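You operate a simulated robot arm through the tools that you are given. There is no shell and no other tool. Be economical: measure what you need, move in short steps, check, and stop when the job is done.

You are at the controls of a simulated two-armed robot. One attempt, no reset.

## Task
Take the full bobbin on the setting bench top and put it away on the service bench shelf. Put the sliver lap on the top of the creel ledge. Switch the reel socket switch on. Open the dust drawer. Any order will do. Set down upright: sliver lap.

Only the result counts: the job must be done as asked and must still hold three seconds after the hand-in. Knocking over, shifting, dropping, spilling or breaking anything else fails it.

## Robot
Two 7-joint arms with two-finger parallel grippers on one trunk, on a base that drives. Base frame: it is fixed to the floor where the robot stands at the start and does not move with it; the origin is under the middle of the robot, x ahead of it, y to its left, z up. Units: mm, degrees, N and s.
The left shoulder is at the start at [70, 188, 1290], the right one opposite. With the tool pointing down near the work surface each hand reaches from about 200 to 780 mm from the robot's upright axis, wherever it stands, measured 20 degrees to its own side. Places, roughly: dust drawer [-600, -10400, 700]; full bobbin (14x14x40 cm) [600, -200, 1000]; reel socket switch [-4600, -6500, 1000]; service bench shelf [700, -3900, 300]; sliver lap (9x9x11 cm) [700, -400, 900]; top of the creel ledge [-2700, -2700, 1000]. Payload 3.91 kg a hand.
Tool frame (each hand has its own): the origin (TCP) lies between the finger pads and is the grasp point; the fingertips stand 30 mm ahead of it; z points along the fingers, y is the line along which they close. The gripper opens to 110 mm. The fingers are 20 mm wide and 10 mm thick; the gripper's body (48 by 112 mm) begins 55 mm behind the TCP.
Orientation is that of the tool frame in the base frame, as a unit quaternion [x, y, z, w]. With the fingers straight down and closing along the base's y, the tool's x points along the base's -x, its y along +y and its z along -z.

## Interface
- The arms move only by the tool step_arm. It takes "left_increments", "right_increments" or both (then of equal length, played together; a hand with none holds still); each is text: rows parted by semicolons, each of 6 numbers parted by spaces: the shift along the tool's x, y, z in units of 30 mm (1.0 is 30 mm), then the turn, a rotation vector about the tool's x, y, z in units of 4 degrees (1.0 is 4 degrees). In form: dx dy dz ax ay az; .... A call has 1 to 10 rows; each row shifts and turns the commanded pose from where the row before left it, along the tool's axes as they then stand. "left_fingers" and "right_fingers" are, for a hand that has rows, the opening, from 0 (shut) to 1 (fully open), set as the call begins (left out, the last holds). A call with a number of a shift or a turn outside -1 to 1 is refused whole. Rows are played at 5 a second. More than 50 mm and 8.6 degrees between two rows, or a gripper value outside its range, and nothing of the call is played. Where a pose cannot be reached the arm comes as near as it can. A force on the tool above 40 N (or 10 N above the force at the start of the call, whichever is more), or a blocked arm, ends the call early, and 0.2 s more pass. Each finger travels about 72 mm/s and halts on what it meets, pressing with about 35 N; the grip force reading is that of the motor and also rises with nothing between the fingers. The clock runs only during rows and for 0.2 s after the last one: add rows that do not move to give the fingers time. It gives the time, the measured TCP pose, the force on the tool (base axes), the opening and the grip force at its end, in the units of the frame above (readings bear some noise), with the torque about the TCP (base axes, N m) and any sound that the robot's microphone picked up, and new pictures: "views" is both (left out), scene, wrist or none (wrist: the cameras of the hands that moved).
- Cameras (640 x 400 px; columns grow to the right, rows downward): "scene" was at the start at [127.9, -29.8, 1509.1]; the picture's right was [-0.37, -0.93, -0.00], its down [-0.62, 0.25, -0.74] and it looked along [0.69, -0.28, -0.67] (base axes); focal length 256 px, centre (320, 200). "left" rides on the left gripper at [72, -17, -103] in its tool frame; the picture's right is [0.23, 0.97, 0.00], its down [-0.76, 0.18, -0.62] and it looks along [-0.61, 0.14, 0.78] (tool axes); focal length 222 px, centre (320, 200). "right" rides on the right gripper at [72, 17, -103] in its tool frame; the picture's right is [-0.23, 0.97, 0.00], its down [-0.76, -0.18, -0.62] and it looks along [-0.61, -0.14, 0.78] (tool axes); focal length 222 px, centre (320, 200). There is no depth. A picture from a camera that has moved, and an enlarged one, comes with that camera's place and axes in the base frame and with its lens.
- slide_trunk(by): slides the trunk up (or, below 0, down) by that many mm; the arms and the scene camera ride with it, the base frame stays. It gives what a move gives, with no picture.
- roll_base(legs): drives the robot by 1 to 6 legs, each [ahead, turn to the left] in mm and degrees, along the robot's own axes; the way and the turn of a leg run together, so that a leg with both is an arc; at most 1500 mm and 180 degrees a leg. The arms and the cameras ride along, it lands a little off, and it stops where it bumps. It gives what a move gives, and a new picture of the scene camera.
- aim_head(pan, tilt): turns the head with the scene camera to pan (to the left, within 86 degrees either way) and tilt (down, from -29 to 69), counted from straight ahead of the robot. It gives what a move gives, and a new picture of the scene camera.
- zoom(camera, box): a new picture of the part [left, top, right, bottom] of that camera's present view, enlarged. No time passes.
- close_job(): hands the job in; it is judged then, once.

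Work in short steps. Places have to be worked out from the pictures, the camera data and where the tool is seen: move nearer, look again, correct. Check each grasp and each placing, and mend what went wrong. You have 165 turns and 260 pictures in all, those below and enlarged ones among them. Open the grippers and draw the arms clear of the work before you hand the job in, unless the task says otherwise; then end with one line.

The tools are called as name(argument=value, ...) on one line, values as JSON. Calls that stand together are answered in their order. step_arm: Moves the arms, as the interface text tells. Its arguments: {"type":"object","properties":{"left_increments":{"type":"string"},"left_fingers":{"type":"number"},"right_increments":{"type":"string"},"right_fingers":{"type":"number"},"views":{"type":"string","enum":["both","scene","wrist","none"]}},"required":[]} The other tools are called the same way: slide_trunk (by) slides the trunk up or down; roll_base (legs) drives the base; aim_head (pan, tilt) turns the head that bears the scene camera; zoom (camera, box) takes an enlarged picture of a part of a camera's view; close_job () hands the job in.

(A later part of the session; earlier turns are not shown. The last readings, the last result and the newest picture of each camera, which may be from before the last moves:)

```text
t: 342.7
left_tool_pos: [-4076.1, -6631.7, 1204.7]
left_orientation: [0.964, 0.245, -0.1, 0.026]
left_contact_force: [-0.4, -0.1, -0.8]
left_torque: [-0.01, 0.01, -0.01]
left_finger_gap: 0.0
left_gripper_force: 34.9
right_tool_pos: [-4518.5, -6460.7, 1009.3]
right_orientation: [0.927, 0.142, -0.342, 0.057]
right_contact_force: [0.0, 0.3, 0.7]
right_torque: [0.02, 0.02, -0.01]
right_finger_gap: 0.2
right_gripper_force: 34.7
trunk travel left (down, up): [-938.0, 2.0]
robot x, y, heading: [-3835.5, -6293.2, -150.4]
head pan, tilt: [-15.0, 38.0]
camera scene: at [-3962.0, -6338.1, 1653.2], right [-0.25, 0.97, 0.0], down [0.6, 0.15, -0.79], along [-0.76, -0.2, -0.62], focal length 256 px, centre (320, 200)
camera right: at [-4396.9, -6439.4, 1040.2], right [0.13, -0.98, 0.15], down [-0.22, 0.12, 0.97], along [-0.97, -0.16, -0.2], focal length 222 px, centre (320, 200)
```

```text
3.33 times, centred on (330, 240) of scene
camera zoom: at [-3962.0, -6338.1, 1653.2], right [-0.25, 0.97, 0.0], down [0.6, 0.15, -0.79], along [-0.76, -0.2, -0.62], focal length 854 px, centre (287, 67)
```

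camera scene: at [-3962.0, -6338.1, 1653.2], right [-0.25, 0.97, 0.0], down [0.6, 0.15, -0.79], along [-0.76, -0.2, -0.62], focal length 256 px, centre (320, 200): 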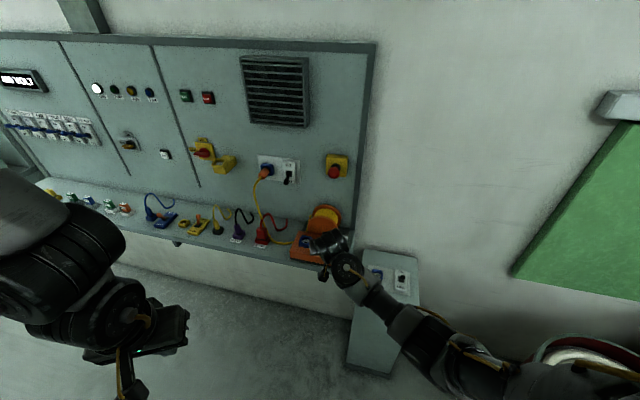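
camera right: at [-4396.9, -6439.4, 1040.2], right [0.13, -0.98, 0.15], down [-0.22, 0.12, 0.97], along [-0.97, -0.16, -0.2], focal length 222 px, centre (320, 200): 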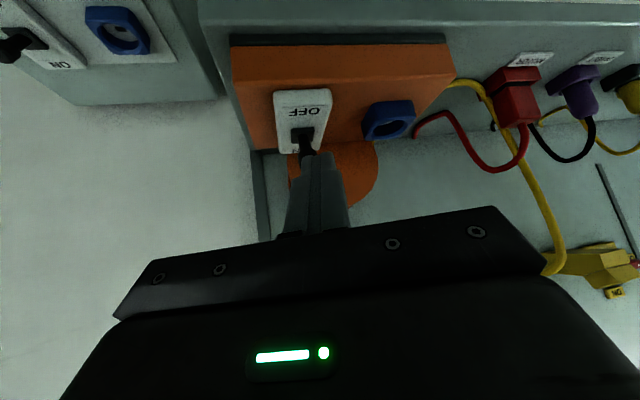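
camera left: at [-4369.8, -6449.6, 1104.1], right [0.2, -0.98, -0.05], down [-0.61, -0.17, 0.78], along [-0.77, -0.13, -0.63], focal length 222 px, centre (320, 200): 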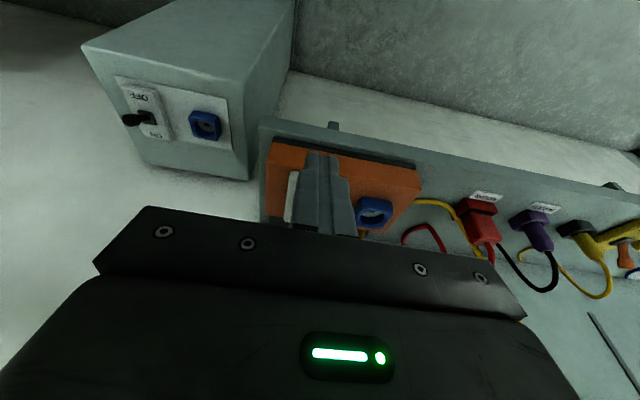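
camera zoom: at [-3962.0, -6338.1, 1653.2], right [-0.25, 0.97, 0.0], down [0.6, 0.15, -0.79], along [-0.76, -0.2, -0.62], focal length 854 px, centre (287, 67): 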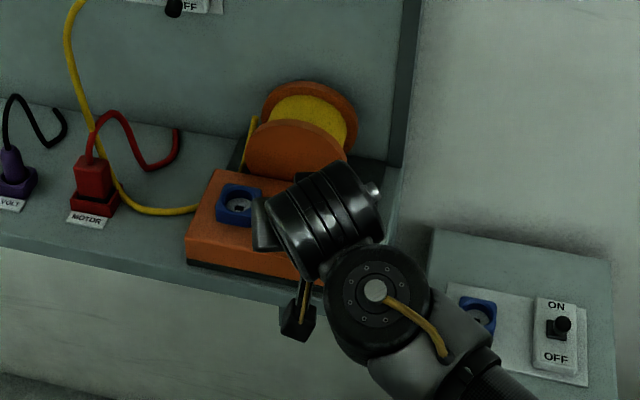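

The fingertips are right in front of the lever. I'll lower 17 mm and push straight toward -x for 60 mm.

step_arm(right_increments="0.37 0 0.43 0 0 0;-0.29 -0.12 0.246 0 0 0;-0.29 -0.12 0.246 0 0 0;-0.29 -0.12 0.246 0 0 0;-0.29 -0.12 0.246 0 0 0;-0.29 -0.12 0.246 0 0 0;0 0 0 0 0 0", views="both")

```text
t: 344.3
left_tool_pos: [-4071.6, -6629.9, 1207.5]
left_orientation: [0.964, 0.245, -0.102, 0.026]
left_contact_force: [0.0, 0.3, -0.5]
left_torque: [-0.02, 0.03, 0.0]
left_finger_gap: 0.0
left_gripper_force: 35.2
right_tool_pos: [-4574.7, -6461.0, 1000.1]
right_orientation: [0.925, 0.143, -0.347, 0.06]
right_contact_force: [6.6, 2.1, 27.6]
right_torque: [-0.15, 0.35, -0.09]
right_finger_gap: 0.0
right_gripper_force: 34.6
trunk travel left (down, up): [-938.0, 2.0]
robot x, y, heading: [-3835.8, -6294.7, -150.5]
head pan, tilt: [-15.0, 38.0]
camera scene: at [-3955.0, -6335.9, 1654.1], right [-0.25, 0.97, 0.0], down [0.59, 0.15, -0.79], along [-0.77, -0.2, -0.61], focal length 256 px, centre (320, 200)
camera right: at [-4453.2, -6439.3, 1029.2], right [0.13, -0.98, 0.16], down [-0.21, 0.13, 0.97], along [-0.97, -0.16, -0.19], focal length 222 px, centre (320, 200)
```

scene: 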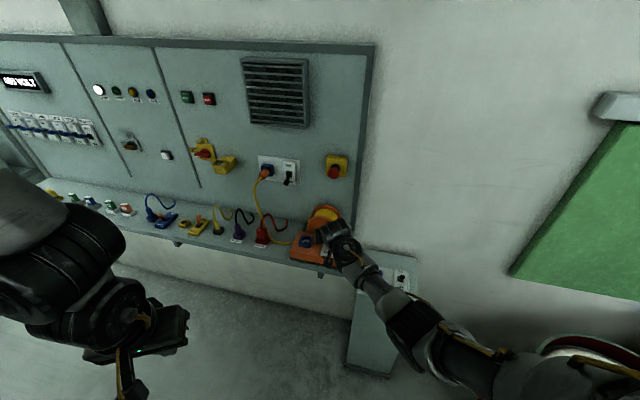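
right: 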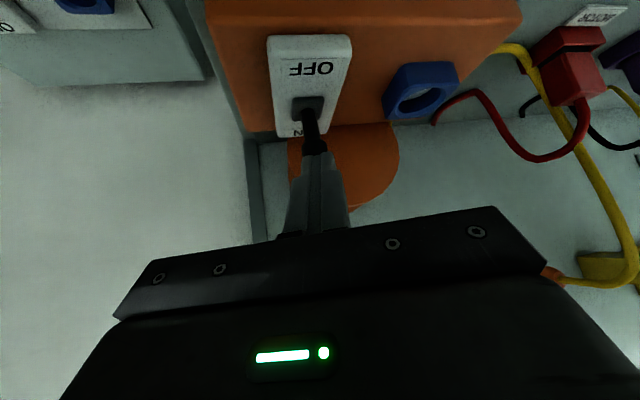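

The tips are riding on top of the knob, since the upward force is 28 N. I'll back off 50 mm, drop about 25 mm lower, and push again.

step_arm(right_increments="-0.3 0 -0.35 0 0 0;0.4 0.17 -0.34 0 0 0;0.4 0.17 -0.34 0 0 0;0.4 0.17 -0.34 0 0 0;0.4 0 0.46 0 0 0;0.4 0 0.46 0 0 0;0 0 0 0 0 0", views="wrist")

```text
t: 345.9
left_tool_pos: [-4076.2, -6632.3, 1204.9]
left_orientation: [0.964, 0.245, -0.1, 0.025]
left_contact_force: [-0.1, -0.2, -0.3]
left_torque: [0.03, -0.01, -0.04]
left_finger_gap: 0.0
left_gripper_force: 35.0
right_tool_pos: [-4528.0, -6461.1, 968.1]
right_orientation: [0.928, 0.142, -0.34, 0.056]
right_contact_force: [0.6, -0.1, -0.1]
right_torque: [0.0, -0.01, 0.04]
right_finger_gap: 0.1
right_gripper_force: 35.3
trunk travel left (down, up): [-938.0, 2.0]
robot x, y, heading: [-3833.8, -6295.0, -150.7]
head pan, tilt: [-15.0, 38.0]
camera right: at [-4405.5, -6439.5, 999.5], right [0.13, -0.98, 0.15], down [-0.22, 0.12, 0.97], along [-0.97, -0.16, -0.2], focal length 222 px, centre (320, 200)
```

right: 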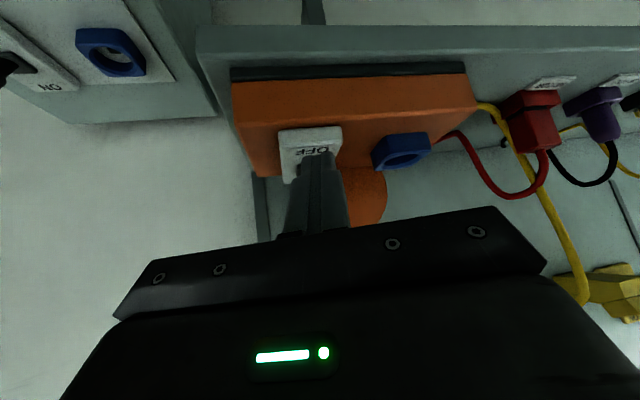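

Now low enough in front of the lever. I'll push toward -x.

step_arm(right_increments="-0.29 -0.12 0.246 0 0 0;-0.29 -0.12 0.246 0 0 0;-0.29 -0.12 0.246 0 0 0;-0.29 -0.12 0.246 0 0 0;-0.29 -0.12 0.246 0 0 0;0 0 0 0 0 0", views="wrist")

```text
t: 347.3
left_tool_pos: [-4071.3, -6631.3, 1205.8]
left_orientation: [0.964, 0.245, -0.102, 0.025]
left_contact_force: [0.1, -0.4, 0.2]
left_torque: [0.0, -0.05, -0.04]
left_finger_gap: 0.0
left_gripper_force: 34.9
right_tool_pos: [-4582.4, -6461.8, 971.0]
right_orientation: [0.927, 0.143, -0.343, 0.056]
right_contact_force: [21.8, 6.3, 3.7]
right_torque: [0.06, -0.29, -0.04]
right_finger_gap: 0.0
right_gripper_force: 35.4
trunk travel left (down, up): [-938.0, 2.0]
robot x, y, heading: [-3835.5, -6294.0, -150.6]
head pan, tilt: [-15.0, 38.0]
camera right: at [-4461.3, -6439.2, 1002.2], right [0.13, -0.98, 0.15], down [-0.22, 0.12, 0.97], along [-0.97, -0.16, -0.2], focal length 222 px, centre (320, 200)
```

right: 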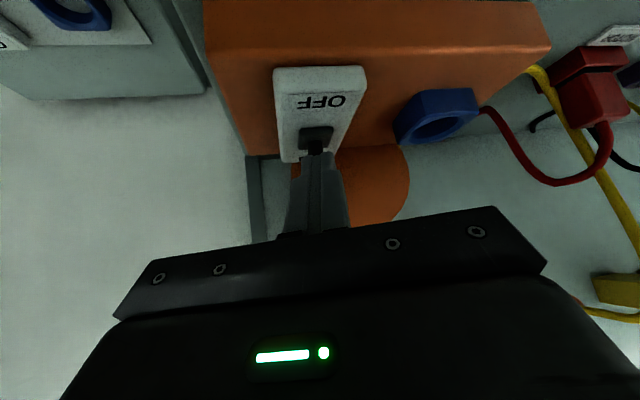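

There are 22 N against the lever. I'll back off and check whether it flipped before pushing harder.

step_arm(right_increments="0.4 0.17 -0.34 0 0 0;0.4 0.17 -0.34 0 0 0;0.4 0.17 -0.34 0 0 0;-0.6 0 -0.7 0 0 0;-0.6 0 -0.7 0 0 0;-0.6 -0.5 -0.7 0 0 0;-0.3 -0.8 -0.35 0 0 0;0 -0.8 0 0 0 0", views="wrist")

zoom(camera="scene", box=[270, 180, 390, 300])

```text
t: 349.1
left_tool_pos: [-4075.5, -6631.8, 1205.5]
left_orientation: [0.964, 0.246, -0.101, 0.026]
left_contact_force: [0.7, 0.1, 0.7]
left_torque: [-0.01, 0.0, 0.0]
left_finger_gap: 0.3
left_gripper_force: 35.4
right_tool_pos: [-4556.2, -6400.4, 1065.8]
right_orientation: [0.927, 0.143, -0.341, 0.057]
right_contact_force: [0.2, 0.6, -0.4]
right_torque: [0.0, -0.01, 0.02]
right_finger_gap: 0.0
right_gripper_force: 34.6
trunk travel left (down, up): [-938.0, 2.0]
robot x, y, heading: [-3832.2, -6295.0, -150.5]
head pan, tilt: [-15.0, 38.0]
camera right: at [-4435.0, -6378.0, 1097.4], right [0.13, -0.98, 0.15], down [-0.22, 0.12, 0.97], along [-0.97, -0.16, -0.2], focal length 222 px, centre (320, 200)
```

right: 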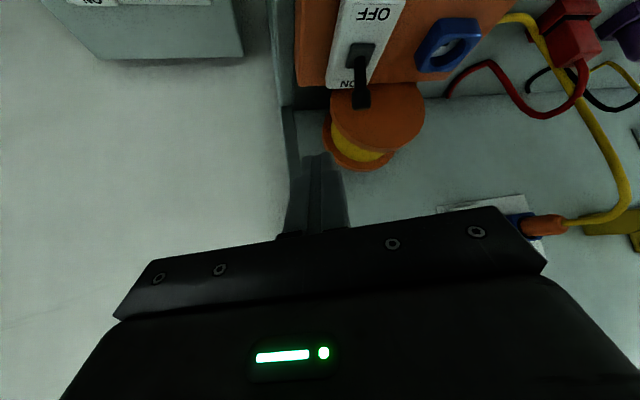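

```text
3.33 times, centred on (330, 240) of scene
camera zoom: at [-3961.9, -6337.4, 1653.2], right [-0.25, 0.97, 0.0], down [0.6, 0.15, -0.79], along [-0.76, -0.2, -0.62], focal length 854 px, centre (287, 67)
```

zoom: 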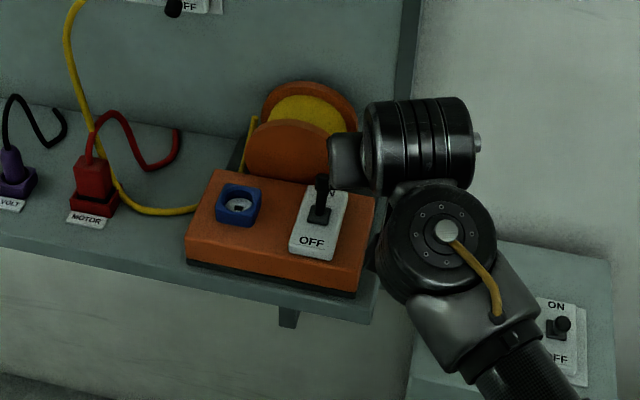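

The lever is now clearly at ON and the reel hasn't moved. I'll raise the right hand clear, and head south and around to the dust drawer.

step_arm(right_increments="-0.64 0 -0.76 0 0 0;-0.64 0 -0.76 0 0 0;-0.64 0 -0.76 0 0 0;-0.64 0 -0.76 0 0 0", views="none")

roll_base(legs=[[0, 35.5], [300, 0], [0, 25], [1500, 0]])

```text
t: 350.1
left_tool_pos: [-4076.1, -6633.0, 1204.8]
left_orientation: [0.964, 0.245, -0.099, 0.025]
left_contact_force: [-0.5, -0.3, 0.3]
left_torque: [-0.03, 0.01, 0.01]
left_finger_gap: 0.0
left_gripper_force: 34.6
right_tool_pos: [-4557.2, -6399.3, 1184.7]
right_orientation: [0.927, 0.143, -0.342, 0.056]
right_contact_force: [-0.3, 0.1, 0.3]
right_torque: [0.02, 0.01, -0.01]
right_finger_gap: 0.3
right_gripper_force: 34.4
trunk travel left (down, up): [-938.0, 2.0]
robot x, y, heading: [-3836.1, -6295.3, -150.5]
head pan, tilt: [-15.0, 38.0]
```

```text
t: 362.1
left_tool_pos: [-3784.5, -8441.9, 1205.0]
left_orientation: [0.708, 0.699, -0.073, 0.073]
left_contact_force: [-0.2, 0.1, -0.2]
left_torque: [0.02, -0.05, -0.01]
left_finger_gap: 0.1
left_gripper_force: 34.7
right_tool_pos: [-4222.9, -8745.3, 1185.0]
right_orientation: [0.728, 0.591, -0.268, 0.222]
right_contact_force: [0.4, -1.0, 0.4]
right_torque: [-0.01, 0.02, 0.04]
right_finger_gap: 0.0
right_gripper_force: 35.4
trunk travel left (down, up): [-938.0, 2.0]
robot x, y, heading: [-3958.1, -8067.8, -90.0]
head pan, tilt: [-15.0, 38.0]
camera scene: at [-3983.2, -8197.0, 1653.2], right [-0.97, 0.26, 0.0], down [0.16, 0.59, -0.79], along [-0.2, -0.76, -0.62], focal length 256 px, centre (320, 200)
```

scene: 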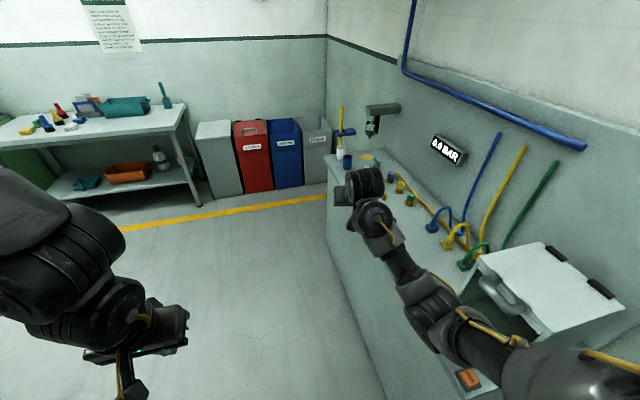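

Passed the gap. I'll look left (east) to plan the way to the drawer.

aim_head(pan=60, tilt=15)

```text
t: 363.6
left_tool_pos: [-3785.8, -8442.0, 1205.2]
left_orientation: [0.709, 0.698, -0.074, 0.072]
left_contact_force: [-1.3, -0.5, 0.0]
left_torque: [-0.01, -0.02, -0.01]
left_finger_gap: 0.1
left_gripper_force: 35.2
right_tool_pos: [-4223.3, -8746.3, 1185.0]
right_orientation: [0.728, 0.591, -0.268, 0.221]
right_contact_force: [-0.3, -0.8, -0.3]
right_torque: [0.01, 0.02, 0.0]
right_finger_gap: 0.1
right_gripper_force: 35.3
trunk travel left (down, up): [-938.0, 2.0]
robot x, y, heading: [-3961.7, -8068.4, -90.1]
head pan, tilt: [60.0, 15.0]
camera scene: at [-3880.0, -8161.3, 1689.7], right [-0.5, -0.87, 0.0], down [-0.22, 0.13, -0.97], along [0.84, -0.48, -0.26], focal length 256 px, centre (320, 200)
```

scene: 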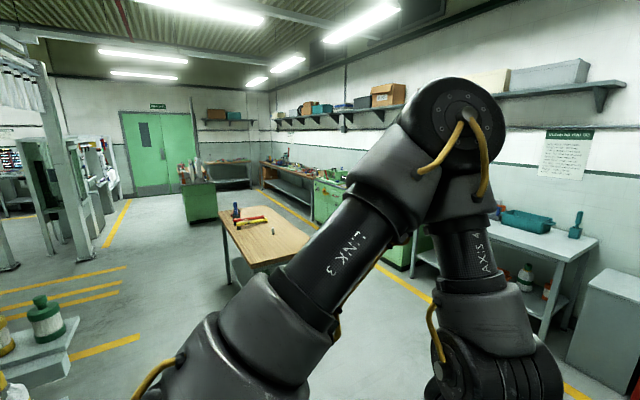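

The drawer should be in the green cabinet along the south wall. I'll go around the south side of the table, along y≈-9600, toward it.

roll_base(legs=[[0, 32], [1400, 0], [400, 0], [0, 58], [1500, 0], [300, 0]])

aim_head(pan=-55, tilt=25)

```text
t: 385.5
left_tool_pos: [-828.9, -9469.5, 1205.7]
left_orientation: [0.018, 0.994, -0.001, 0.104]
left_contact_force: [0.0, 0.3, 0.0]
left_torque: [0.0, -0.03, -0.04]
left_finger_gap: 0.2
left_gripper_force: 34.8
right_tool_pos: [-532.3, -9914.7, 1186.0]
right_orientation: [0.108, 0.931, -0.036, 0.346]
right_contact_force: [0.8, 0.0, 0.0]
right_torque: [0.0, -0.04, 0.0]
right_finger_gap: 0.0
right_gripper_force: 35.2
trunk travel left (down, up): [-938.0, 2.0]
robot x, y, heading: [-1203.9, -9638.3, -1.7]
head pan, tilt: [60.0, 15.0]
camera scene: at [-1110.1, -9556.5, 1689.9], right [0.85, -0.52, 0.0], down [-0.13, -0.22, -0.97], along [0.5, 0.83, -0.26], focal length 256 px, centre (320, 200)
```

scene: 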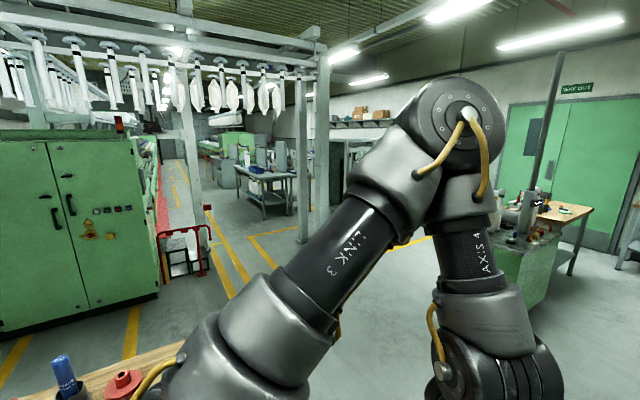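

```text
t: 387.5
left_tool_pos: [-826.3, -9469.4, 1205.3]
left_orientation: [0.018, 0.995, -0.002, 0.102]
left_contact_force: [0.1, -0.2, -0.3]
left_torque: [0.02, -0.02, 0.02]
left_finger_gap: 0.0
left_gripper_force: 34.8
right_tool_pos: [-531.3, -9913.3, 1184.5]
right_orientation: [0.108, 0.932, -0.036, 0.345]
right_contact_force: [0.5, 0.4, 0.3]
right_torque: [0.0, -0.01, -0.02]
right_finger_gap: 0.0
right_gripper_force: 34.8
trunk travel left (down, up): [-938.0, 2.0]
robot x, y, heading: [-1207.2, -9636.4, -1.2]
head pan, tilt: [-55.0, 25.0]
camera scene: at [-1104.5, -9713.0, 1673.5], right [-0.83, -0.56, 0.0], down [-0.23, 0.35, -0.91], along [0.5, -0.75, -0.42], focal length 256 px, centre (320, 200)
```

scene: 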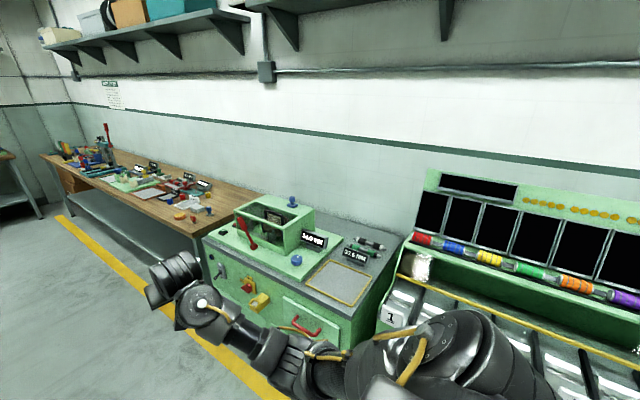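

The drawer with the red handle at (305,325) matches the dust drawer's place. I'll zoom in.

zoom(camera="scene", box=[190, 230, 370, 370])

```text
2.86 times, centred on (280, 300) of scene
camera zoom: at [-1104.5, -9713.0, 1673.5], right [-0.83, -0.56, 0.0], down [-0.23, 0.35, -0.91], along [0.5, -0.75, -0.42], focal length 732 px, centre (434, -86)
```

zoom: 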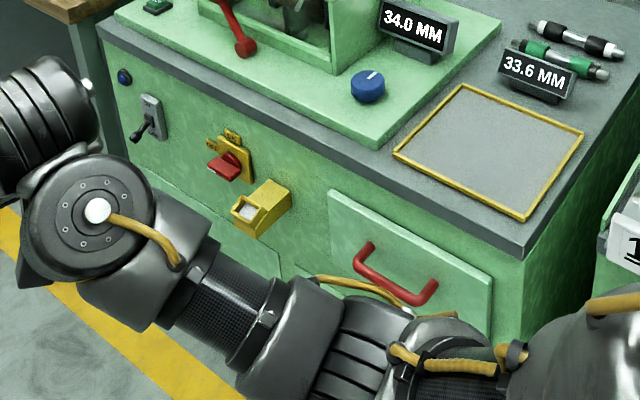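

The handle is a horizontal red bar at about (-635,-10320,700). I'll drive so that I face south with the right hand roughly in line, staying back a bit.

roll_base(legs=[[0, 8], [775, 0], [0, -96.8]])

aim_head(pan=-20, tilt=38)

```text
t: 396.3
left_tool_pos: [-260.1, -9923.3, 1204.3]
left_orientation: [0.707, 0.7, -0.073, 0.073]
left_contact_force: [-0.2, -0.8, 0.2]
left_torque: [-0.02, 0.02, 0.0]
left_finger_gap: 0.2
left_gripper_force: 34.5
right_tool_pos: [-697.1, -10229.2, 1184.6]
right_orientation: [0.727, 0.593, -0.267, 0.222]
right_contact_force: [-0.7, 0.8, -0.7]
right_torque: [0.0, -0.01, 0.0]
right_finger_gap: 0.0
right_gripper_force: 34.9
trunk travel left (down, up): [-938.0, 2.0]
robot x, y, heading: [-438.5, -9545.9, -89.7]
head pan, tilt: [-55.0, 25.0]
camera scene: at [-513.5, -9648.6, 1673.5], right [-0.58, 0.82, 0.0], down [0.34, 0.24, -0.91], along [-0.74, -0.52, -0.42], focal length 256 px, centre (320, 200)
```

scene: 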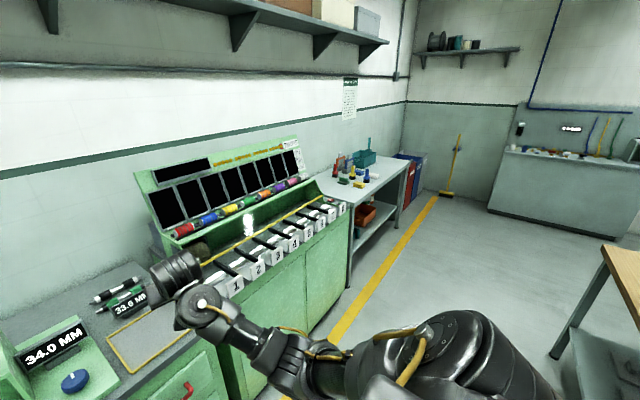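

```text
t: 397.3
left_tool_pos: [-260.5, -9922.8, 1205.1]
left_orientation: [0.707, 0.7, -0.073, 0.072]
left_contact_force: [-0.3, -0.2, -0.4]
left_torque: [0.02, 0.0, 0.05]
left_finger_gap: 0.0
left_gripper_force: 34.3
right_tool_pos: [-696.6, -10229.4, 1184.8]
right_orientation: [0.727, 0.593, -0.266, 0.222]
right_contact_force: [-0.2, -0.3, 0.9]
right_torque: [-0.01, -0.02, 0.0]
right_finger_gap: 0.0
right_gripper_force: 35.0
trunk travel left (down, up): [-938.0, 2.0]
robot x, y, heading: [-439.2, -9545.0, -89.5]
head pan, tilt: [-20.0, 38.0]
camera scene: at [-467.7, -9676.7, 1653.2], right [-0.94, 0.34, 0.0], down [0.21, 0.58, -0.79], along [-0.27, -0.74, -0.62], focal length 256 px, centre (320, 200)
```

scene: 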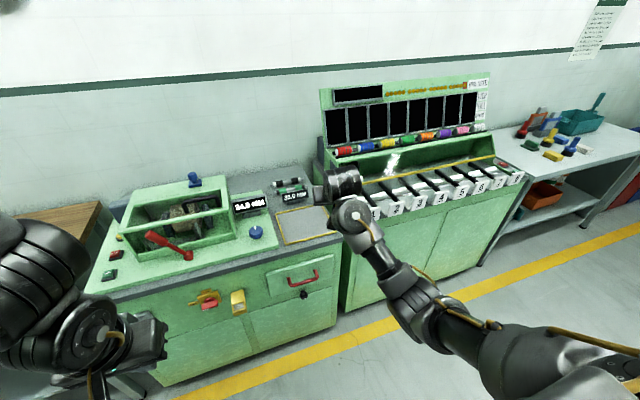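

The handle triangulates to about (-627,-10336,682). I'll back up a little, then lower the trunk so the right arm can reach it horizontally.

roll_base(legs=[[-150, 0]])

slide_trunk(by=-350)

slide_trunk(by=-310)

step_arm(right_increments="-0.4 0 -0.3 0 -1 0;-0.5 0 -0.3 0 -1 0;-0.5 0 -0.2 0 -1 0;-0.5 0 -0.2 0 -1 0;-0.5 0 -0.1 0 -1 0;-0.5 0 0 0 -1 0;-0.5 0 0 0 -1 0;-0.5 0 0 0 -1 0;-0.5 0 0 0 -1 0;-0.5 0 0 0 -1 0", right_fingers=1, views="scene")

```text
t: 398.7
left_tool_pos: [-261.3, -9773.5, 1204.3]
left_orientation: [0.707, 0.7, -0.072, 0.072]
left_contact_force: [-0.8, -0.1, 0.2]
left_torque: [0.01, -0.01, -0.02]
left_finger_gap: 0.1
left_gripper_force: 35.4
right_tool_pos: [-698.6, -10081.5, 1183.7]
right_orientation: [0.727, 0.592, -0.266, 0.222]
right_contact_force: [0.4, -0.4, -0.7]
right_torque: [0.0, 0.0, 0.01]
right_finger_gap: 0.0
right_gripper_force: 35.1
trunk travel left (down, up): [-938.0, 2.0]
robot x, y, heading: [-439.3, -9397.2, -89.8]
head pan, tilt: [-20.0, 38.0]
camera scene: at [-468.5, -9529.4, 1653.0], right [-0.94, 0.34, 0.0], down [0.21, 0.58, -0.79], along [-0.27, -0.74, -0.62], focal length 256 px, centre (320, 200)
```

scene: 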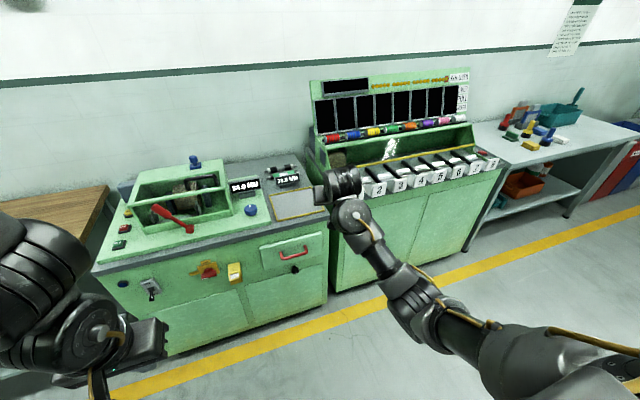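

```text
t: 402.1
left_tool_pos: [-261.5, -9773.5, 855.5]
left_orientation: [0.707, 0.7, -0.073, 0.073]
left_contact_force: [-0.4, 0.1, -0.2]
left_torque: [-0.01, -0.02, 0.01]
left_finger_gap: 0.1
left_gripper_force: 35.3
right_tool_pos: [-698.3, -10079.1, 834.0]
right_orientation: [0.728, 0.592, -0.267, 0.22]
right_contact_force: [0.9, 0.2, -0.8]
right_torque: [-0.03, -0.08, 0.03]
right_finger_gap: 0.2
right_gripper_force: 35.2
trunk travel left (down, up): [-588.0, 352.0]
robot x, y, heading: [-441.5, -9394.8, -90.1]
head pan, tilt: [-20.0, 38.0]
```

```text
t: 405.2
left_tool_pos: [-261.8, -9773.0, 545.6]
left_orientation: [0.707, 0.7, -0.073, 0.072]
left_contact_force: [0.1, -0.1, 0.3]
left_torque: [0.04, 0.0, -0.01]
left_finger_gap: 0.0
left_gripper_force: 35.5
right_tool_pos: [-698.8, -10079.9, 524.3]
right_orientation: [0.728, 0.592, -0.267, 0.221]
right_contact_force: [1.0, -0.4, -0.1]
right_torque: [-0.01, -0.01, 0.0]
right_finger_gap: 0.0
right_gripper_force: 35.3
trunk travel left (down, up): [-278.0, 662.0]
robot x, y, heading: [-441.2, -9396.7, -89.9]
head pan, tilt: [-20.0, 38.0]
```

```text
t: 407.4
left_tool_pos: [-260.5, -9773.4, 545.7]
left_orientation: [0.706, 0.7, -0.072, 0.073]
left_contact_force: [-0.6, 0.9, 0.8]
left_torque: [-0.02, -0.01, 0.0]
left_finger_gap: 0.0
left_gripper_force: 35.4
right_tool_pos: [-710.5, -10128.7, 671.9]
right_orientation: [0.592, 0.48, -0.5, 0.411]
right_contact_force: [0.0, 0.2, -0.1]
right_torque: [-0.03, 0.01, 0.03]
right_finger_gap: 110.0
right_gripper_force: 0.1
trunk travel left (down, up): [-278.0, 662.0]
robot x, y, heading: [-439.2, -9399.5, -89.6]
head pan, tilt: [-20.0, 38.0]
camera scene: at [-468.4, -9527.4, 993.1], right [-0.94, 0.34, 0.0], down [0.21, 0.58, -0.79], along [-0.27, -0.74, -0.62], focal length 256 px, centre (320, 200)
```

scene: 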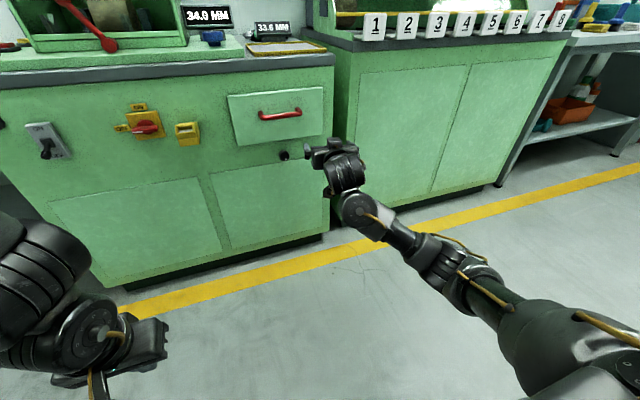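

The hand is nearly horizontal, and a closer view puts the handle at about (-627,-10336,693). I'll roll the hand 90° so the fingers close vertically around the bar.

step_arm(right_increments="0 0 0 0 -1 0;0 0 0 0 -1 0;0 0 0 0 0 -1;0 0 0 0 0 -1;0 0 0 0 0 -1;0 0 0 0 0 -1;0 0 0 0 0 -1;0 0 0 0 0 -1;0 0 0 0 0 -1;0 0 0 0 0 -1", views="none")

step_arm(right_increments="0 0 0 0 0 -1;0 0 0 0 0 -1;0 0 0 0 0 -1;0 0 0 0 0 -1;0 0 0 0 0 -1;0 0 0 0 0 -1;0 0 0 0 0 -1;0 0 0 0 0 -1;0 0 0 0 0 -1;0 0 0 0 0 -1", views="none")

step_arm(right_increments="0 0 0 0 0 -1;0 0 0 0 0 -1;0 0 0 0 0 -1;0 0 0 0 0 -1;0 0 0 0 0 -0.5", views="both")

```text
t: 409.6
left_tool_pos: [-260.5, -9773.9, 545.8]
left_orientation: [0.706, 0.7, -0.073, 0.072]
left_contact_force: [-0.3, 0.1, 0.4]
left_torque: [0.01, 0.03, 0.01]
left_finger_gap: 0.0
left_gripper_force: 35.2
right_tool_pos: [-710.3, -10129.5, 669.8]
right_orientation: [-0.411, -0.586, 0.641, -0.277]
right_contact_force: [0.7, 0.9, -0.3]
right_torque: [0.0, 0.0, -0.02]
right_finger_gap: 109.9
right_gripper_force: 0.0
trunk travel left (down, up): [-278.0, 662.0]
robot x, y, heading: [-441.5, -9399.1, -89.6]
head pan, tilt: [-20.0, 38.0]
```

```text
t: 411.8
left_tool_pos: [-262.9, -9773.9, 545.5]
left_orientation: [0.707, 0.7, -0.073, 0.073]
left_contact_force: [-0.4, -0.2, 0.8]
left_torque: [-0.01, -0.01, 0.01]
left_finger_gap: 0.1
left_gripper_force: 35.4
right_tool_pos: [-710.8, -10128.8, 671.0]
right_orientation: [-0.185, -0.691, 0.697, -0.041]
right_contact_force: [-0.1, 0.0, 0.9]
right_torque: [-0.01, -0.02, 0.01]
right_finger_gap: 110.0
right_gripper_force: 0.1
trunk travel left (down, up): [-278.0, 662.0]
robot x, y, heading: [-438.2, -9395.1, -89.8]
head pan, tilt: [-20.0, 38.0]
```

```text
t: 413.0
left_tool_pos: [-261.1, -9773.4, 545.6]
left_orientation: [0.707, 0.699, -0.074, 0.073]
left_contact_force: [0.3, -0.1, -0.2]
left_torque: [-0.01, 0.0, 0.01]
left_finger_gap: 0.0
left_gripper_force: 34.9
right_tool_pos: [-710.1, -10127.6, 671.0]
right_orientation: [0.074, 0.712, -0.695, -0.068]
right_contact_force: [0.4, -0.9, 0.4]
right_torque: [-0.01, -0.05, 0.0]
right_finger_gap: 110.1
right_gripper_force: 0.0
trunk travel left (down, up): [-278.0, 662.0]
robot x, y, heading: [-441.9, -9398.2, -89.8]
head pan, tilt: [-20.0, 38.0]
camera scene: at [-468.4, -9527.4, 993.2], right [-0.94, 0.34, 0.0], down [0.21, 0.58, -0.79], along [-0.27, -0.74, -0.62], focal length 256 px, centre (320, 200)
camera right: at [-759.8, -10011.9, 655.6], right [0.23, -0.02, -0.97], down [0.87, 0.45, 0.2], along [0.44, -0.89, 0.13], focal length 222 px, centre (320, 200)
```

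scene: 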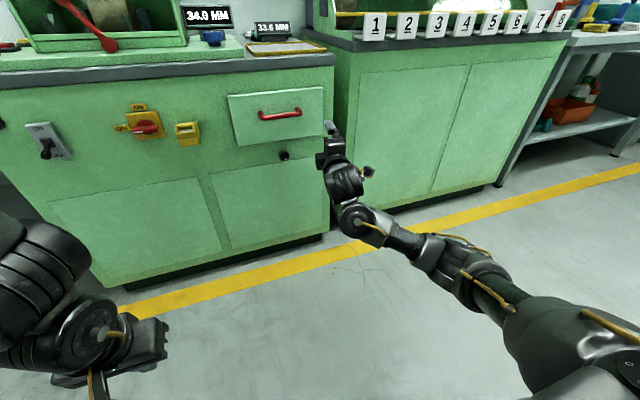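
right: 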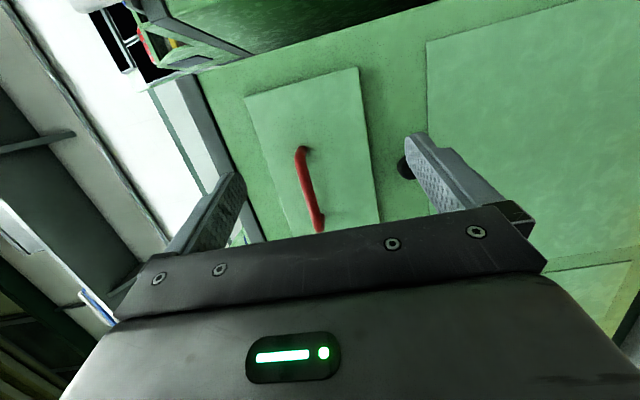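

The grip orientation is right. The handle is at about (-622,-10326,707), so I'll shift the hand 88 mm east and 36 mm up, then roll forward part of the way.

step_arm(right_increments="-0.72 -0.3 -0.15 0 0 0;-0.72 -0.3 -0.15 0 0 0;-0.72 -0.3 -0.15 0 0 0;-0.71 -0.27 -0.15 0 0 0", views="none")

roll_base(legs=[[110, 0]])

step_arm(right_increments="0 0 0 0 0 0", views="both")

```text
t: 414.0
left_tool_pos: [-261.7, -9773.6, 545.1]
left_orientation: [0.707, 0.699, -0.073, 0.072]
left_contact_force: [0.3, 0.0, -1.0]
left_torque: [-0.02, -0.01, -0.02]
left_finger_gap: 0.0
left_gripper_force: 34.6
right_tool_pos: [-620.6, -10129.3, 705.0]
right_orientation: [0.073, 0.712, -0.695, -0.067]
right_contact_force: [0.1, 0.9, 0.6]
right_torque: [-0.04, -0.01, 0.02]
right_finger_gap: 110.0
right_gripper_force: 0.1
trunk travel left (down, up): [-278.0, 662.0]
robot x, y, heading: [-438.9, -9393.3, -89.8]
head pan, tilt: [-20.0, 38.0]
```

```text
t: 415.2
left_tool_pos: [-261.5, -9884.5, 545.3]
left_orientation: [0.707, 0.7, -0.073, 0.072]
left_contact_force: [0.3, -0.1, 0.3]
left_torque: [0.02, -0.04, 0.0]
left_finger_gap: 0.0
left_gripper_force: 35.4
right_tool_pos: [-622.6, -10241.2, 706.7]
right_orientation: [0.074, 0.713, -0.694, -0.067]
right_contact_force: [0.1, 0.3, 0.0]
right_torque: [0.01, -0.01, 0.0]
right_finger_gap: 110.0
right_gripper_force: 0.1
trunk travel left (down, up): [-278.0, 662.0]
robot x, y, heading: [-441.3, -9504.5, -89.7]
head pan, tilt: [-20.0, 38.0]
camera scene: at [-468.0, -9637.8, 993.0], right [-0.94, 0.34, 0.0], down [0.21, 0.58, -0.79], along [-0.27, -0.74, -0.62], focal length 256 px, centre (320, 200)
```

scene: 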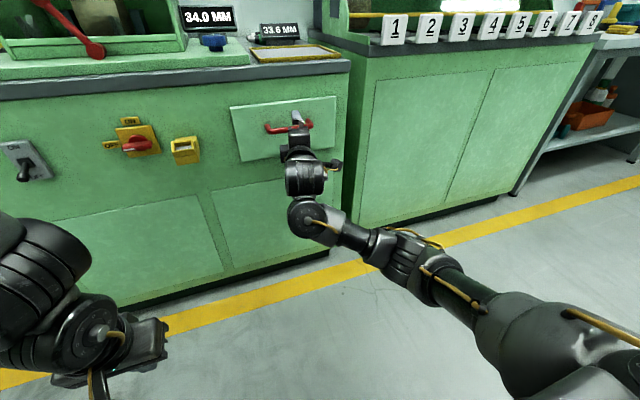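

```text
t: 415.6
left_tool_pos: [-260.9, -9883.5, 546.1]
left_orientation: [0.707, 0.7, -0.073, 0.073]
left_contact_force: [1.0, -0.9, 1.0]
left_torque: [0.0, -0.04, 0.0]
left_finger_gap: 0.0
left_gripper_force: 35.2
right_tool_pos: [-622.1, -10240.0, 707.2]
right_orientation: [0.074, 0.712, -0.695, -0.067]
right_contact_force: [0.0, -0.1, 0.0]
right_torque: [0.01, 0.01, 0.02]
right_finger_gap: 110.2
right_gripper_force: 0.0
trunk travel left (down, up): [-278.0, 662.0]
robot x, y, heading: [-439.0, -9509.3, -89.9]
head pan, tilt: [-20.0, 38.0]
camera scene: at [-468.0, -9637.1, 993.1], right [-0.94, 0.34, 0.0], down [0.21, 0.58, -0.79], along [-0.27, -0.74, -0.62], focal length 256 px, centre (320, 200)
camera right: at [-672.0, -10122.8, 691.9], right [0.23, -0.02, -0.97], down [0.87, 0.45, 0.2], along [0.44, -0.89, 0.13], focal length 222 px, centre (320, 200)
```

scene: 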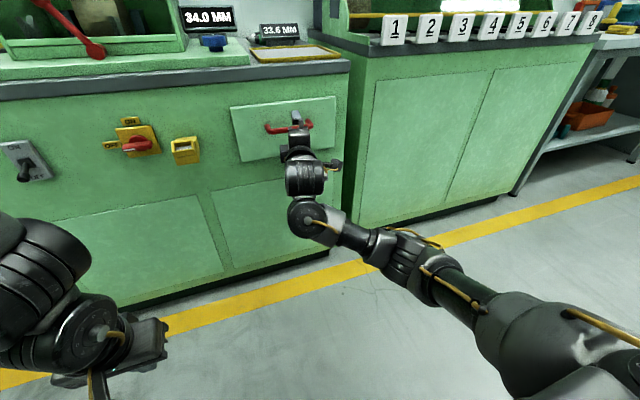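
right: 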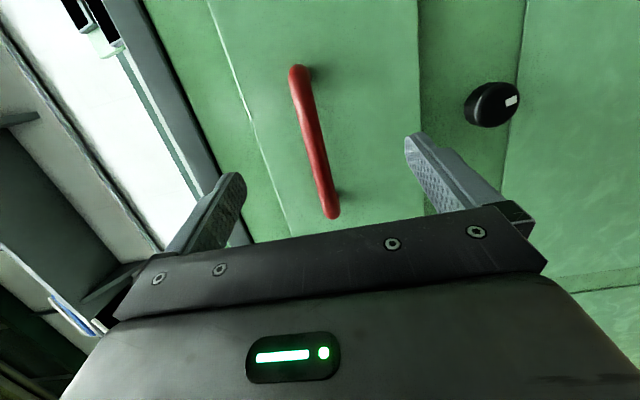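

The bar is centred between the fingers. I'll nudge 5 mm up and roll forward 72 mm, leaving clearance to the drawer front.

step_arm(right_increments="0 -0.17 0 0 0 0", views="none")

roll_base(legs=[[72, 0]])

step_arm(right_increments="0 0 0 0 0 0", views="wrist")

```text
t: 416.0
left_tool_pos: [-260.7, -9883.5, 545.4]
left_orientation: [0.707, 0.7, -0.073, 0.073]
left_contact_force: [-0.3, -0.2, 1.3]
left_torque: [0.01, 0.01, -0.02]
left_finger_gap: 0.0
left_gripper_force: 35.1
right_tool_pos: [-622.1, -10239.5, 712.7]
right_orientation: [0.075, 0.712, -0.695, -0.068]
right_contact_force: [0.3, 0.1, 0.0]
right_torque: [-0.01, -0.01, -0.02]
right_finger_gap: 110.1
right_gripper_force: 0.0
trunk travel left (down, up): [-278.0, 662.0]
robot x, y, heading: [-439.9, -9507.7, -89.7]
head pan, tilt: [-20.0, 38.0]
```

```text
t: 417.0
left_tool_pos: [-261.9, -9955.2, 544.9]
left_orientation: [0.707, 0.7, -0.073, 0.072]
left_contact_force: [-1.0, -0.9, -0.2]
left_torque: [-0.02, 0.0, 0.01]
left_finger_gap: 0.0
left_gripper_force: 34.9
right_tool_pos: [-620.2, -10312.7, 711.3]
right_orientation: [0.074, 0.713, -0.694, -0.067]
right_contact_force: [-0.2, 0.1, -1.6]
right_torque: [-0.03, 0.0, -0.02]
right_finger_gap: 110.2
right_gripper_force: 0.2
trunk travel left (down, up): [-278.0, 662.0]
robot x, y, heading: [-440.3, -9579.0, -89.8]
head pan, tilt: [-20.0, 38.0]
camera scene: at [-467.8, -9709.3, 993.1], right [-0.94, 0.34, 0.0], down [0.21, 0.58, -0.79], along [-0.27, -0.74, -0.62], focal length 256 px, centre (320, 200)
```

scene: 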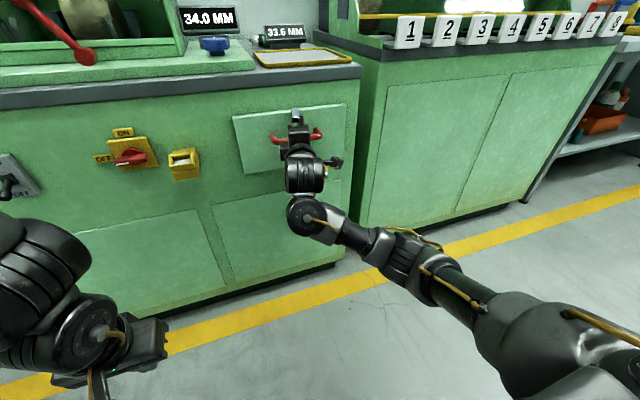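

```text
t: 417.4
left_tool_pos: [-261.9, -9954.7, 544.8]
left_orientation: [0.707, 0.7, -0.073, 0.073]
left_contact_force: [0.6, 0.0, 0.3]
left_torque: [-0.01, -0.02, -0.01]
left_finger_gap: 0.0
left_gripper_force: 34.7
right_tool_pos: [-622.5, -10313.2, 712.4]
right_orientation: [0.075, 0.712, -0.695, -0.068]
right_contact_force: [-0.4, -0.6, -0.4]
right_torque: [-0.02, -0.02, -0.01]
right_finger_gap: 110.1
right_gripper_force: 0.1
trunk travel left (down, up): [-278.0, 662.0]
robot x, y, heading: [-437.4, -9577.1, -89.7]
head pan, tilt: [-20.0, 38.0]
camera right: at [-671.8, -10194.7, 697.2], right [0.23, -0.02, -0.97], down [0.87, 0.45, 0.2], along [0.44, -0.89, 0.13], focal length 222 px, centre (320, 200)
```

right: 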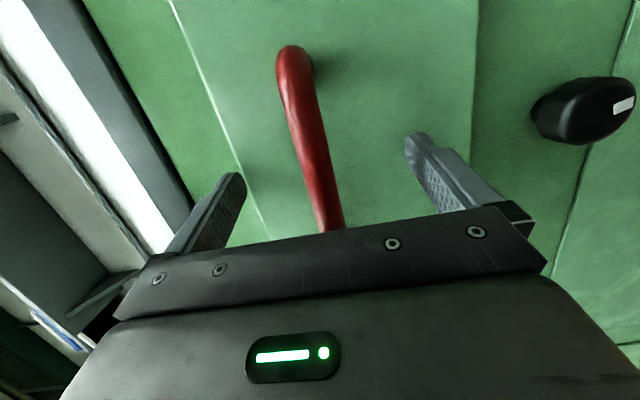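

The bar lies between the fingers near the TCP. I'll close the gripper.

step_arm(right_increments="0 0 0 0 0 0;0 0 0 0 0 0;0 0 0 0 0 0;0 0 0 0 0 0;0 0 0 0 0 0", right_fingers=0, views="wrist")

```text
t: 418.6
left_tool_pos: [-261.4, -9954.8, 545.3]
left_orientation: [0.707, 0.699, -0.074, 0.072]
left_contact_force: [-0.4, 0.1, 0.8]
left_torque: [-0.01, -0.02, 0.0]
left_finger_gap: 0.1
left_gripper_force: 34.9
right_tool_pos: [-621.3, -10310.9, 708.8]
right_orientation: [0.073, 0.714, -0.693, -0.068]
right_contact_force: [1.3, 11.9, -15.9]
right_torque: [-0.1, 0.77, -0.19]
right_finger_gap: 15.7
right_gripper_force: 44.7
trunk travel left (down, up): [-278.0, 662.0]
robot x, y, heading: [-436.9, -9575.9, -89.7]
head pan, tilt: [-20.0, 38.0]
camera right: at [-671.7, -10194.8, 695.3], right [0.23, -0.02, -0.97], down [0.87, 0.45, 0.2], along [0.44, -0.89, 0.12], focal length 222 px, centre (320, 200)
```

right: 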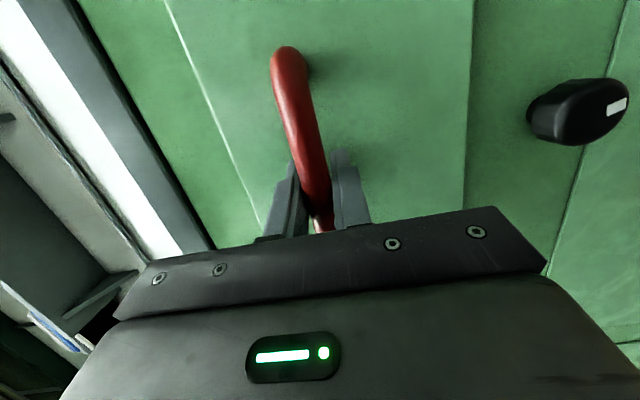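

The bar is gripped at 15.7 mm. I'll pull by rolling the base straight back.

roll_base(legs=[[-120, 0]])

```text
t: 419.8
left_tool_pos: [-261.5, -9836.1, 544.2]
left_orientation: [0.707, 0.7, -0.072, 0.071]
left_contact_force: [-0.4, 0.2, -0.1]
left_torque: [0.03, -0.03, 0.02]
left_finger_gap: 0.2
left_gripper_force: 34.8
right_tool_pos: [-620.4, -10194.7, 710.2]
right_orientation: [0.073, 0.714, -0.693, -0.068]
right_contact_force: [3.0, 2.1, -20.4]
right_torque: [-0.13, 0.76, -0.01]
right_finger_gap: 15.6
right_gripper_force: 44.7
trunk travel left (down, up): [-278.0, 662.0]
robot x, y, heading: [-438.4, -9458.8, -89.8]
head pan, tilt: [-20.0, 38.0]
camera scene: at [-468.3, -9591.7, 992.8], right [-0.94, 0.34, 0.0], down [0.21, 0.58, -0.79], along [-0.27, -0.74, -0.62], focal length 256 px, centre (320, 200)
```

scene: 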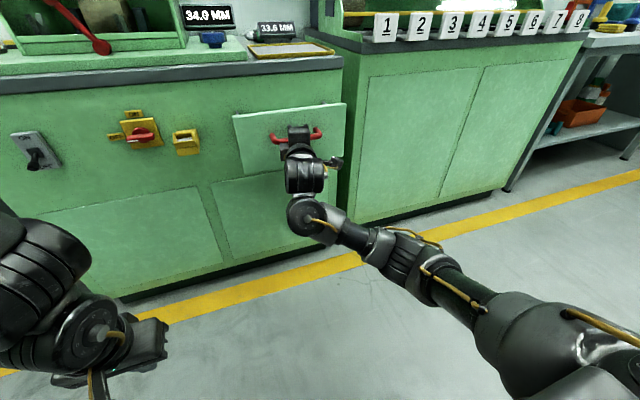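

The drawer has come out with the hand by about 118 mm. I'll pull further until it resists.

roll_base(legs=[[-100, 0]])

```text
t: 420.9
left_tool_pos: [-260.6, -9778.0, 545.3]
left_orientation: [0.706, 0.701, -0.072, 0.074]
left_contact_force: [0.2, -0.1, -0.1]
left_torque: [0.01, 0.01, -0.03]
left_finger_gap: 0.0
left_gripper_force: 34.9
right_tool_pos: [-621.9, -10134.2, 709.8]
right_orientation: [0.072, 0.714, -0.693, -0.07]
right_contact_force: [-0.1, -2.3, -0.7]
right_torque: [0.03, 0.19, 0.45]
right_finger_gap: 15.8
right_gripper_force: 44.5
trunk travel left (down, up): [-278.0, 662.0]
robot x, y, heading: [-440.6, -9402.7, -89.9]
head pan, tilt: [-20.0, 38.0]
stopped in leg 1: the force on the tool passed its limit (the readings are from after the stop); the commanded pose is now the measured one
camera scene: at [-468.4, -9531.4, 993.2], right [-0.94, 0.34, 0.0], down [0.21, 0.58, -0.79], along [-0.27, -0.74, -0.62], focal length 256 px, centre (320, 200)
```

scene: 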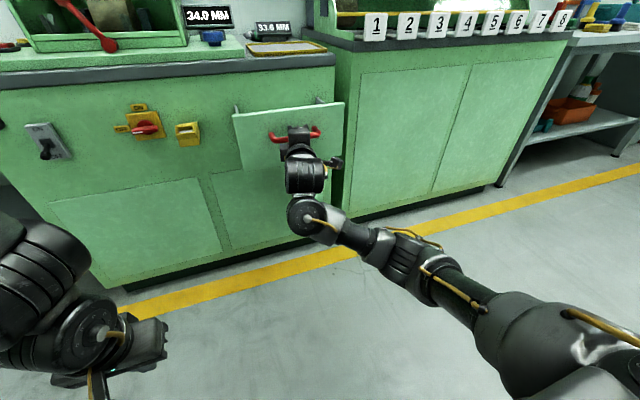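

The drawer hit its end stop, about 177 mm open. I'll release both grippers and withdraw.

step_arm(right_increments="0 0 0 0 0 0;0 0 0 0 0 0;0 0 0 0 0 0;0 0 0 0 0 0;0 0 0 0 0 0;0 0 0 0 0 0;0 0 0 0 0 0", left_increments="0 0 0 0 0 0;0 0 0 0 0 0;0 0 0 0 0 0;0 0 0 0 0 0;0 0 0 0 0 0;0 0 0 0 0 0;0 0 0 0 0 0", right_fingers=1, left_fingers=1, views="wrist")

roll_base(legs=[[-90, 0]])

```text
t: 422.4
left_tool_pos: [-261.3, -9777.2, 546.0]
left_orientation: [0.707, 0.699, -0.073, 0.074]
left_contact_force: [-0.1, -0.3, 0.1]
left_torque: [0.03, -0.04, -0.02]
left_finger_gap: 110.0
left_gripper_force: 0.1
right_tool_pos: [-621.6, -10134.5, 711.2]
right_orientation: [0.073, 0.714, -0.693, -0.069]
right_contact_force: [-0.2, 0.5, 0.6]
right_torque: [0.0, -0.03, 0.01]
right_finger_gap: 110.1
right_gripper_force: 0.1
trunk travel left (down, up): [-278.0, 662.0]
robot x, y, heading: [-437.6, -9399.8, -89.3]
head pan, tilt: [-20.0, 38.0]
camera right: at [-672.1, -10017.5, 696.2], right [0.23, -0.02, -0.97], down [0.87, 0.45, 0.2], along [0.44, -0.89, 0.12], focal length 222 px, centre (320, 200)
camera left: at [-278.8, -9685.2, 631.9], right [0.98, 0.21, -0.05], down [0.17, -0.62, 0.77], along [0.13, -0.76, -0.64], focal length 222 px, centre (320, 200)
```

right: 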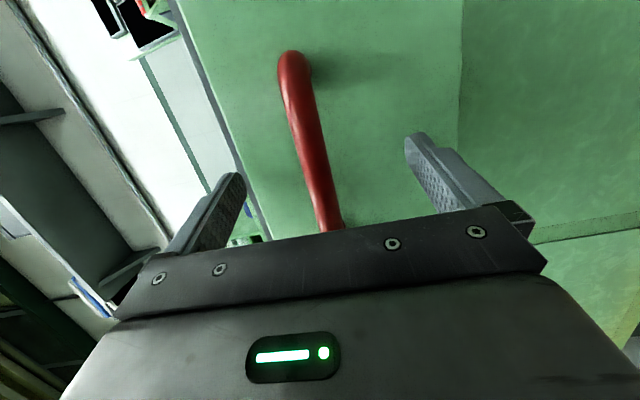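
left: 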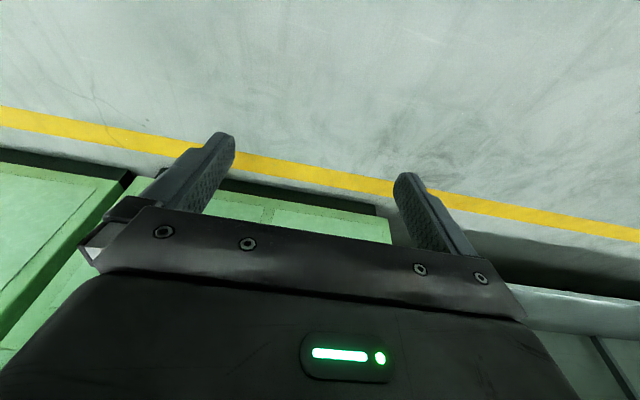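

```text
t: 423.6
left_tool_pos: [-262.7, -9686.7, 546.1]
left_orientation: [0.707, 0.699, -0.073, 0.073]
left_contact_force: [-0.4, 0.2, 0.0]
left_torque: [-0.02, -0.01, 0.0]
left_finger_gap: 109.8
left_gripper_force: 0.2
right_tool_pos: [-622.1, -10043.1, 711.3]
right_orientation: [0.071, 0.713, -0.694, -0.07]
right_contact_force: [0.4, -0.2, 0.1]
right_torque: [0.02, -0.01, 0.01]
right_finger_gap: 110.0
right_gripper_force: 0.1
trunk travel left (down, up): [-278.0, 662.0]
robot x, y, heading: [-439.3, -9312.4, -89.6]
head pan, tilt: [-20.0, 38.0]
camera scene: at [-468.8, -9440.3, 993.3], right [-0.94, 0.34, 0.0], down [0.21, 0.58, -0.79], along [-0.27, -0.74, -0.62], focal length 256 px, centre (320, 200)
```

scene: 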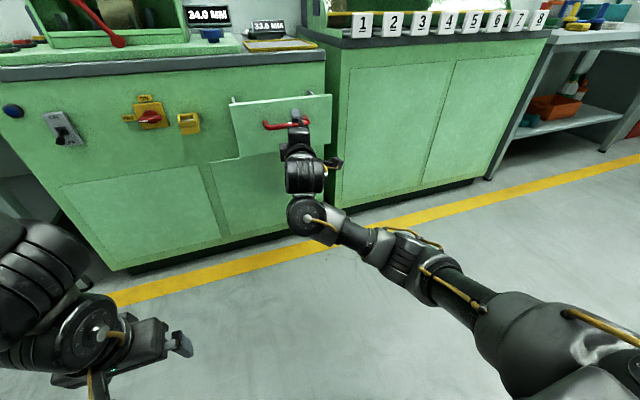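

The hand is clear. I'll raise the trunk to confirm the drawer stayed open.

slide_trunk(by=380)

aim_head(pan=-12, tilt=35)

```text
t: 427.2
left_tool_pos: [-261.6, -9686.6, 925.4]
left_orientation: [0.706, 0.7, -0.073, 0.074]
left_contact_force: [0.0, -0.6, 0.7]
left_torque: [0.0, 0.01, 0.0]
left_finger_gap: 109.8
left_gripper_force: 0.0
right_tool_pos: [-622.2, -10044.4, 1090.5]
right_orientation: [0.072, 0.714, -0.693, -0.07]
right_contact_force: [-0.7, -0.2, 1.0]
right_torque: [-0.01, 0.01, -0.01]
right_finger_gap: 109.8
right_gripper_force: 0.0
trunk travel left (down, up): [-658.0, 282.0]
robot x, y, heading: [-439.7, -9310.2, -89.8]
head pan, tilt: [-20.0, 38.0]
```

```text
t: 427.9
left_tool_pos: [-261.5, -9686.4, 925.1]
left_orientation: [0.707, 0.7, -0.073, 0.074]
left_contact_force: [0.3, -0.4, -0.2]
left_torque: [0.0, 0.03, -0.02]
left_finger_gap: 109.8
left_gripper_force: 0.0
right_tool_pos: [-621.6, -10045.2, 1090.4]
right_orientation: [0.072, 0.714, -0.693, -0.069]
right_contact_force: [1.4, -0.2, -0.2]
right_torque: [0.0, -0.04, -0.03]
right_finger_gap: 110.0
right_gripper_force: 0.1
trunk travel left (down, up): [-658.0, 282.0]
robot x, y, heading: [-439.6, -9312.6, -89.8]
head pan, tilt: [-12.0, 35.0]
camera scene: at [-457.6, -9446.0, 1377.7], right [-0.98, 0.2, 0.0], down [0.12, 0.56, -0.82], along [-0.17, -0.8, -0.57], focal length 256 px, centre (320, 200)
```

scene: 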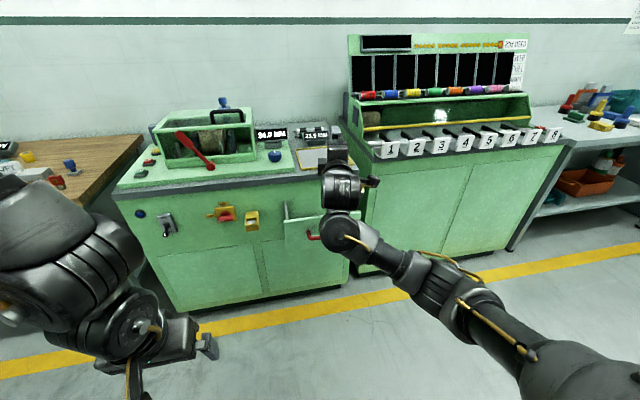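

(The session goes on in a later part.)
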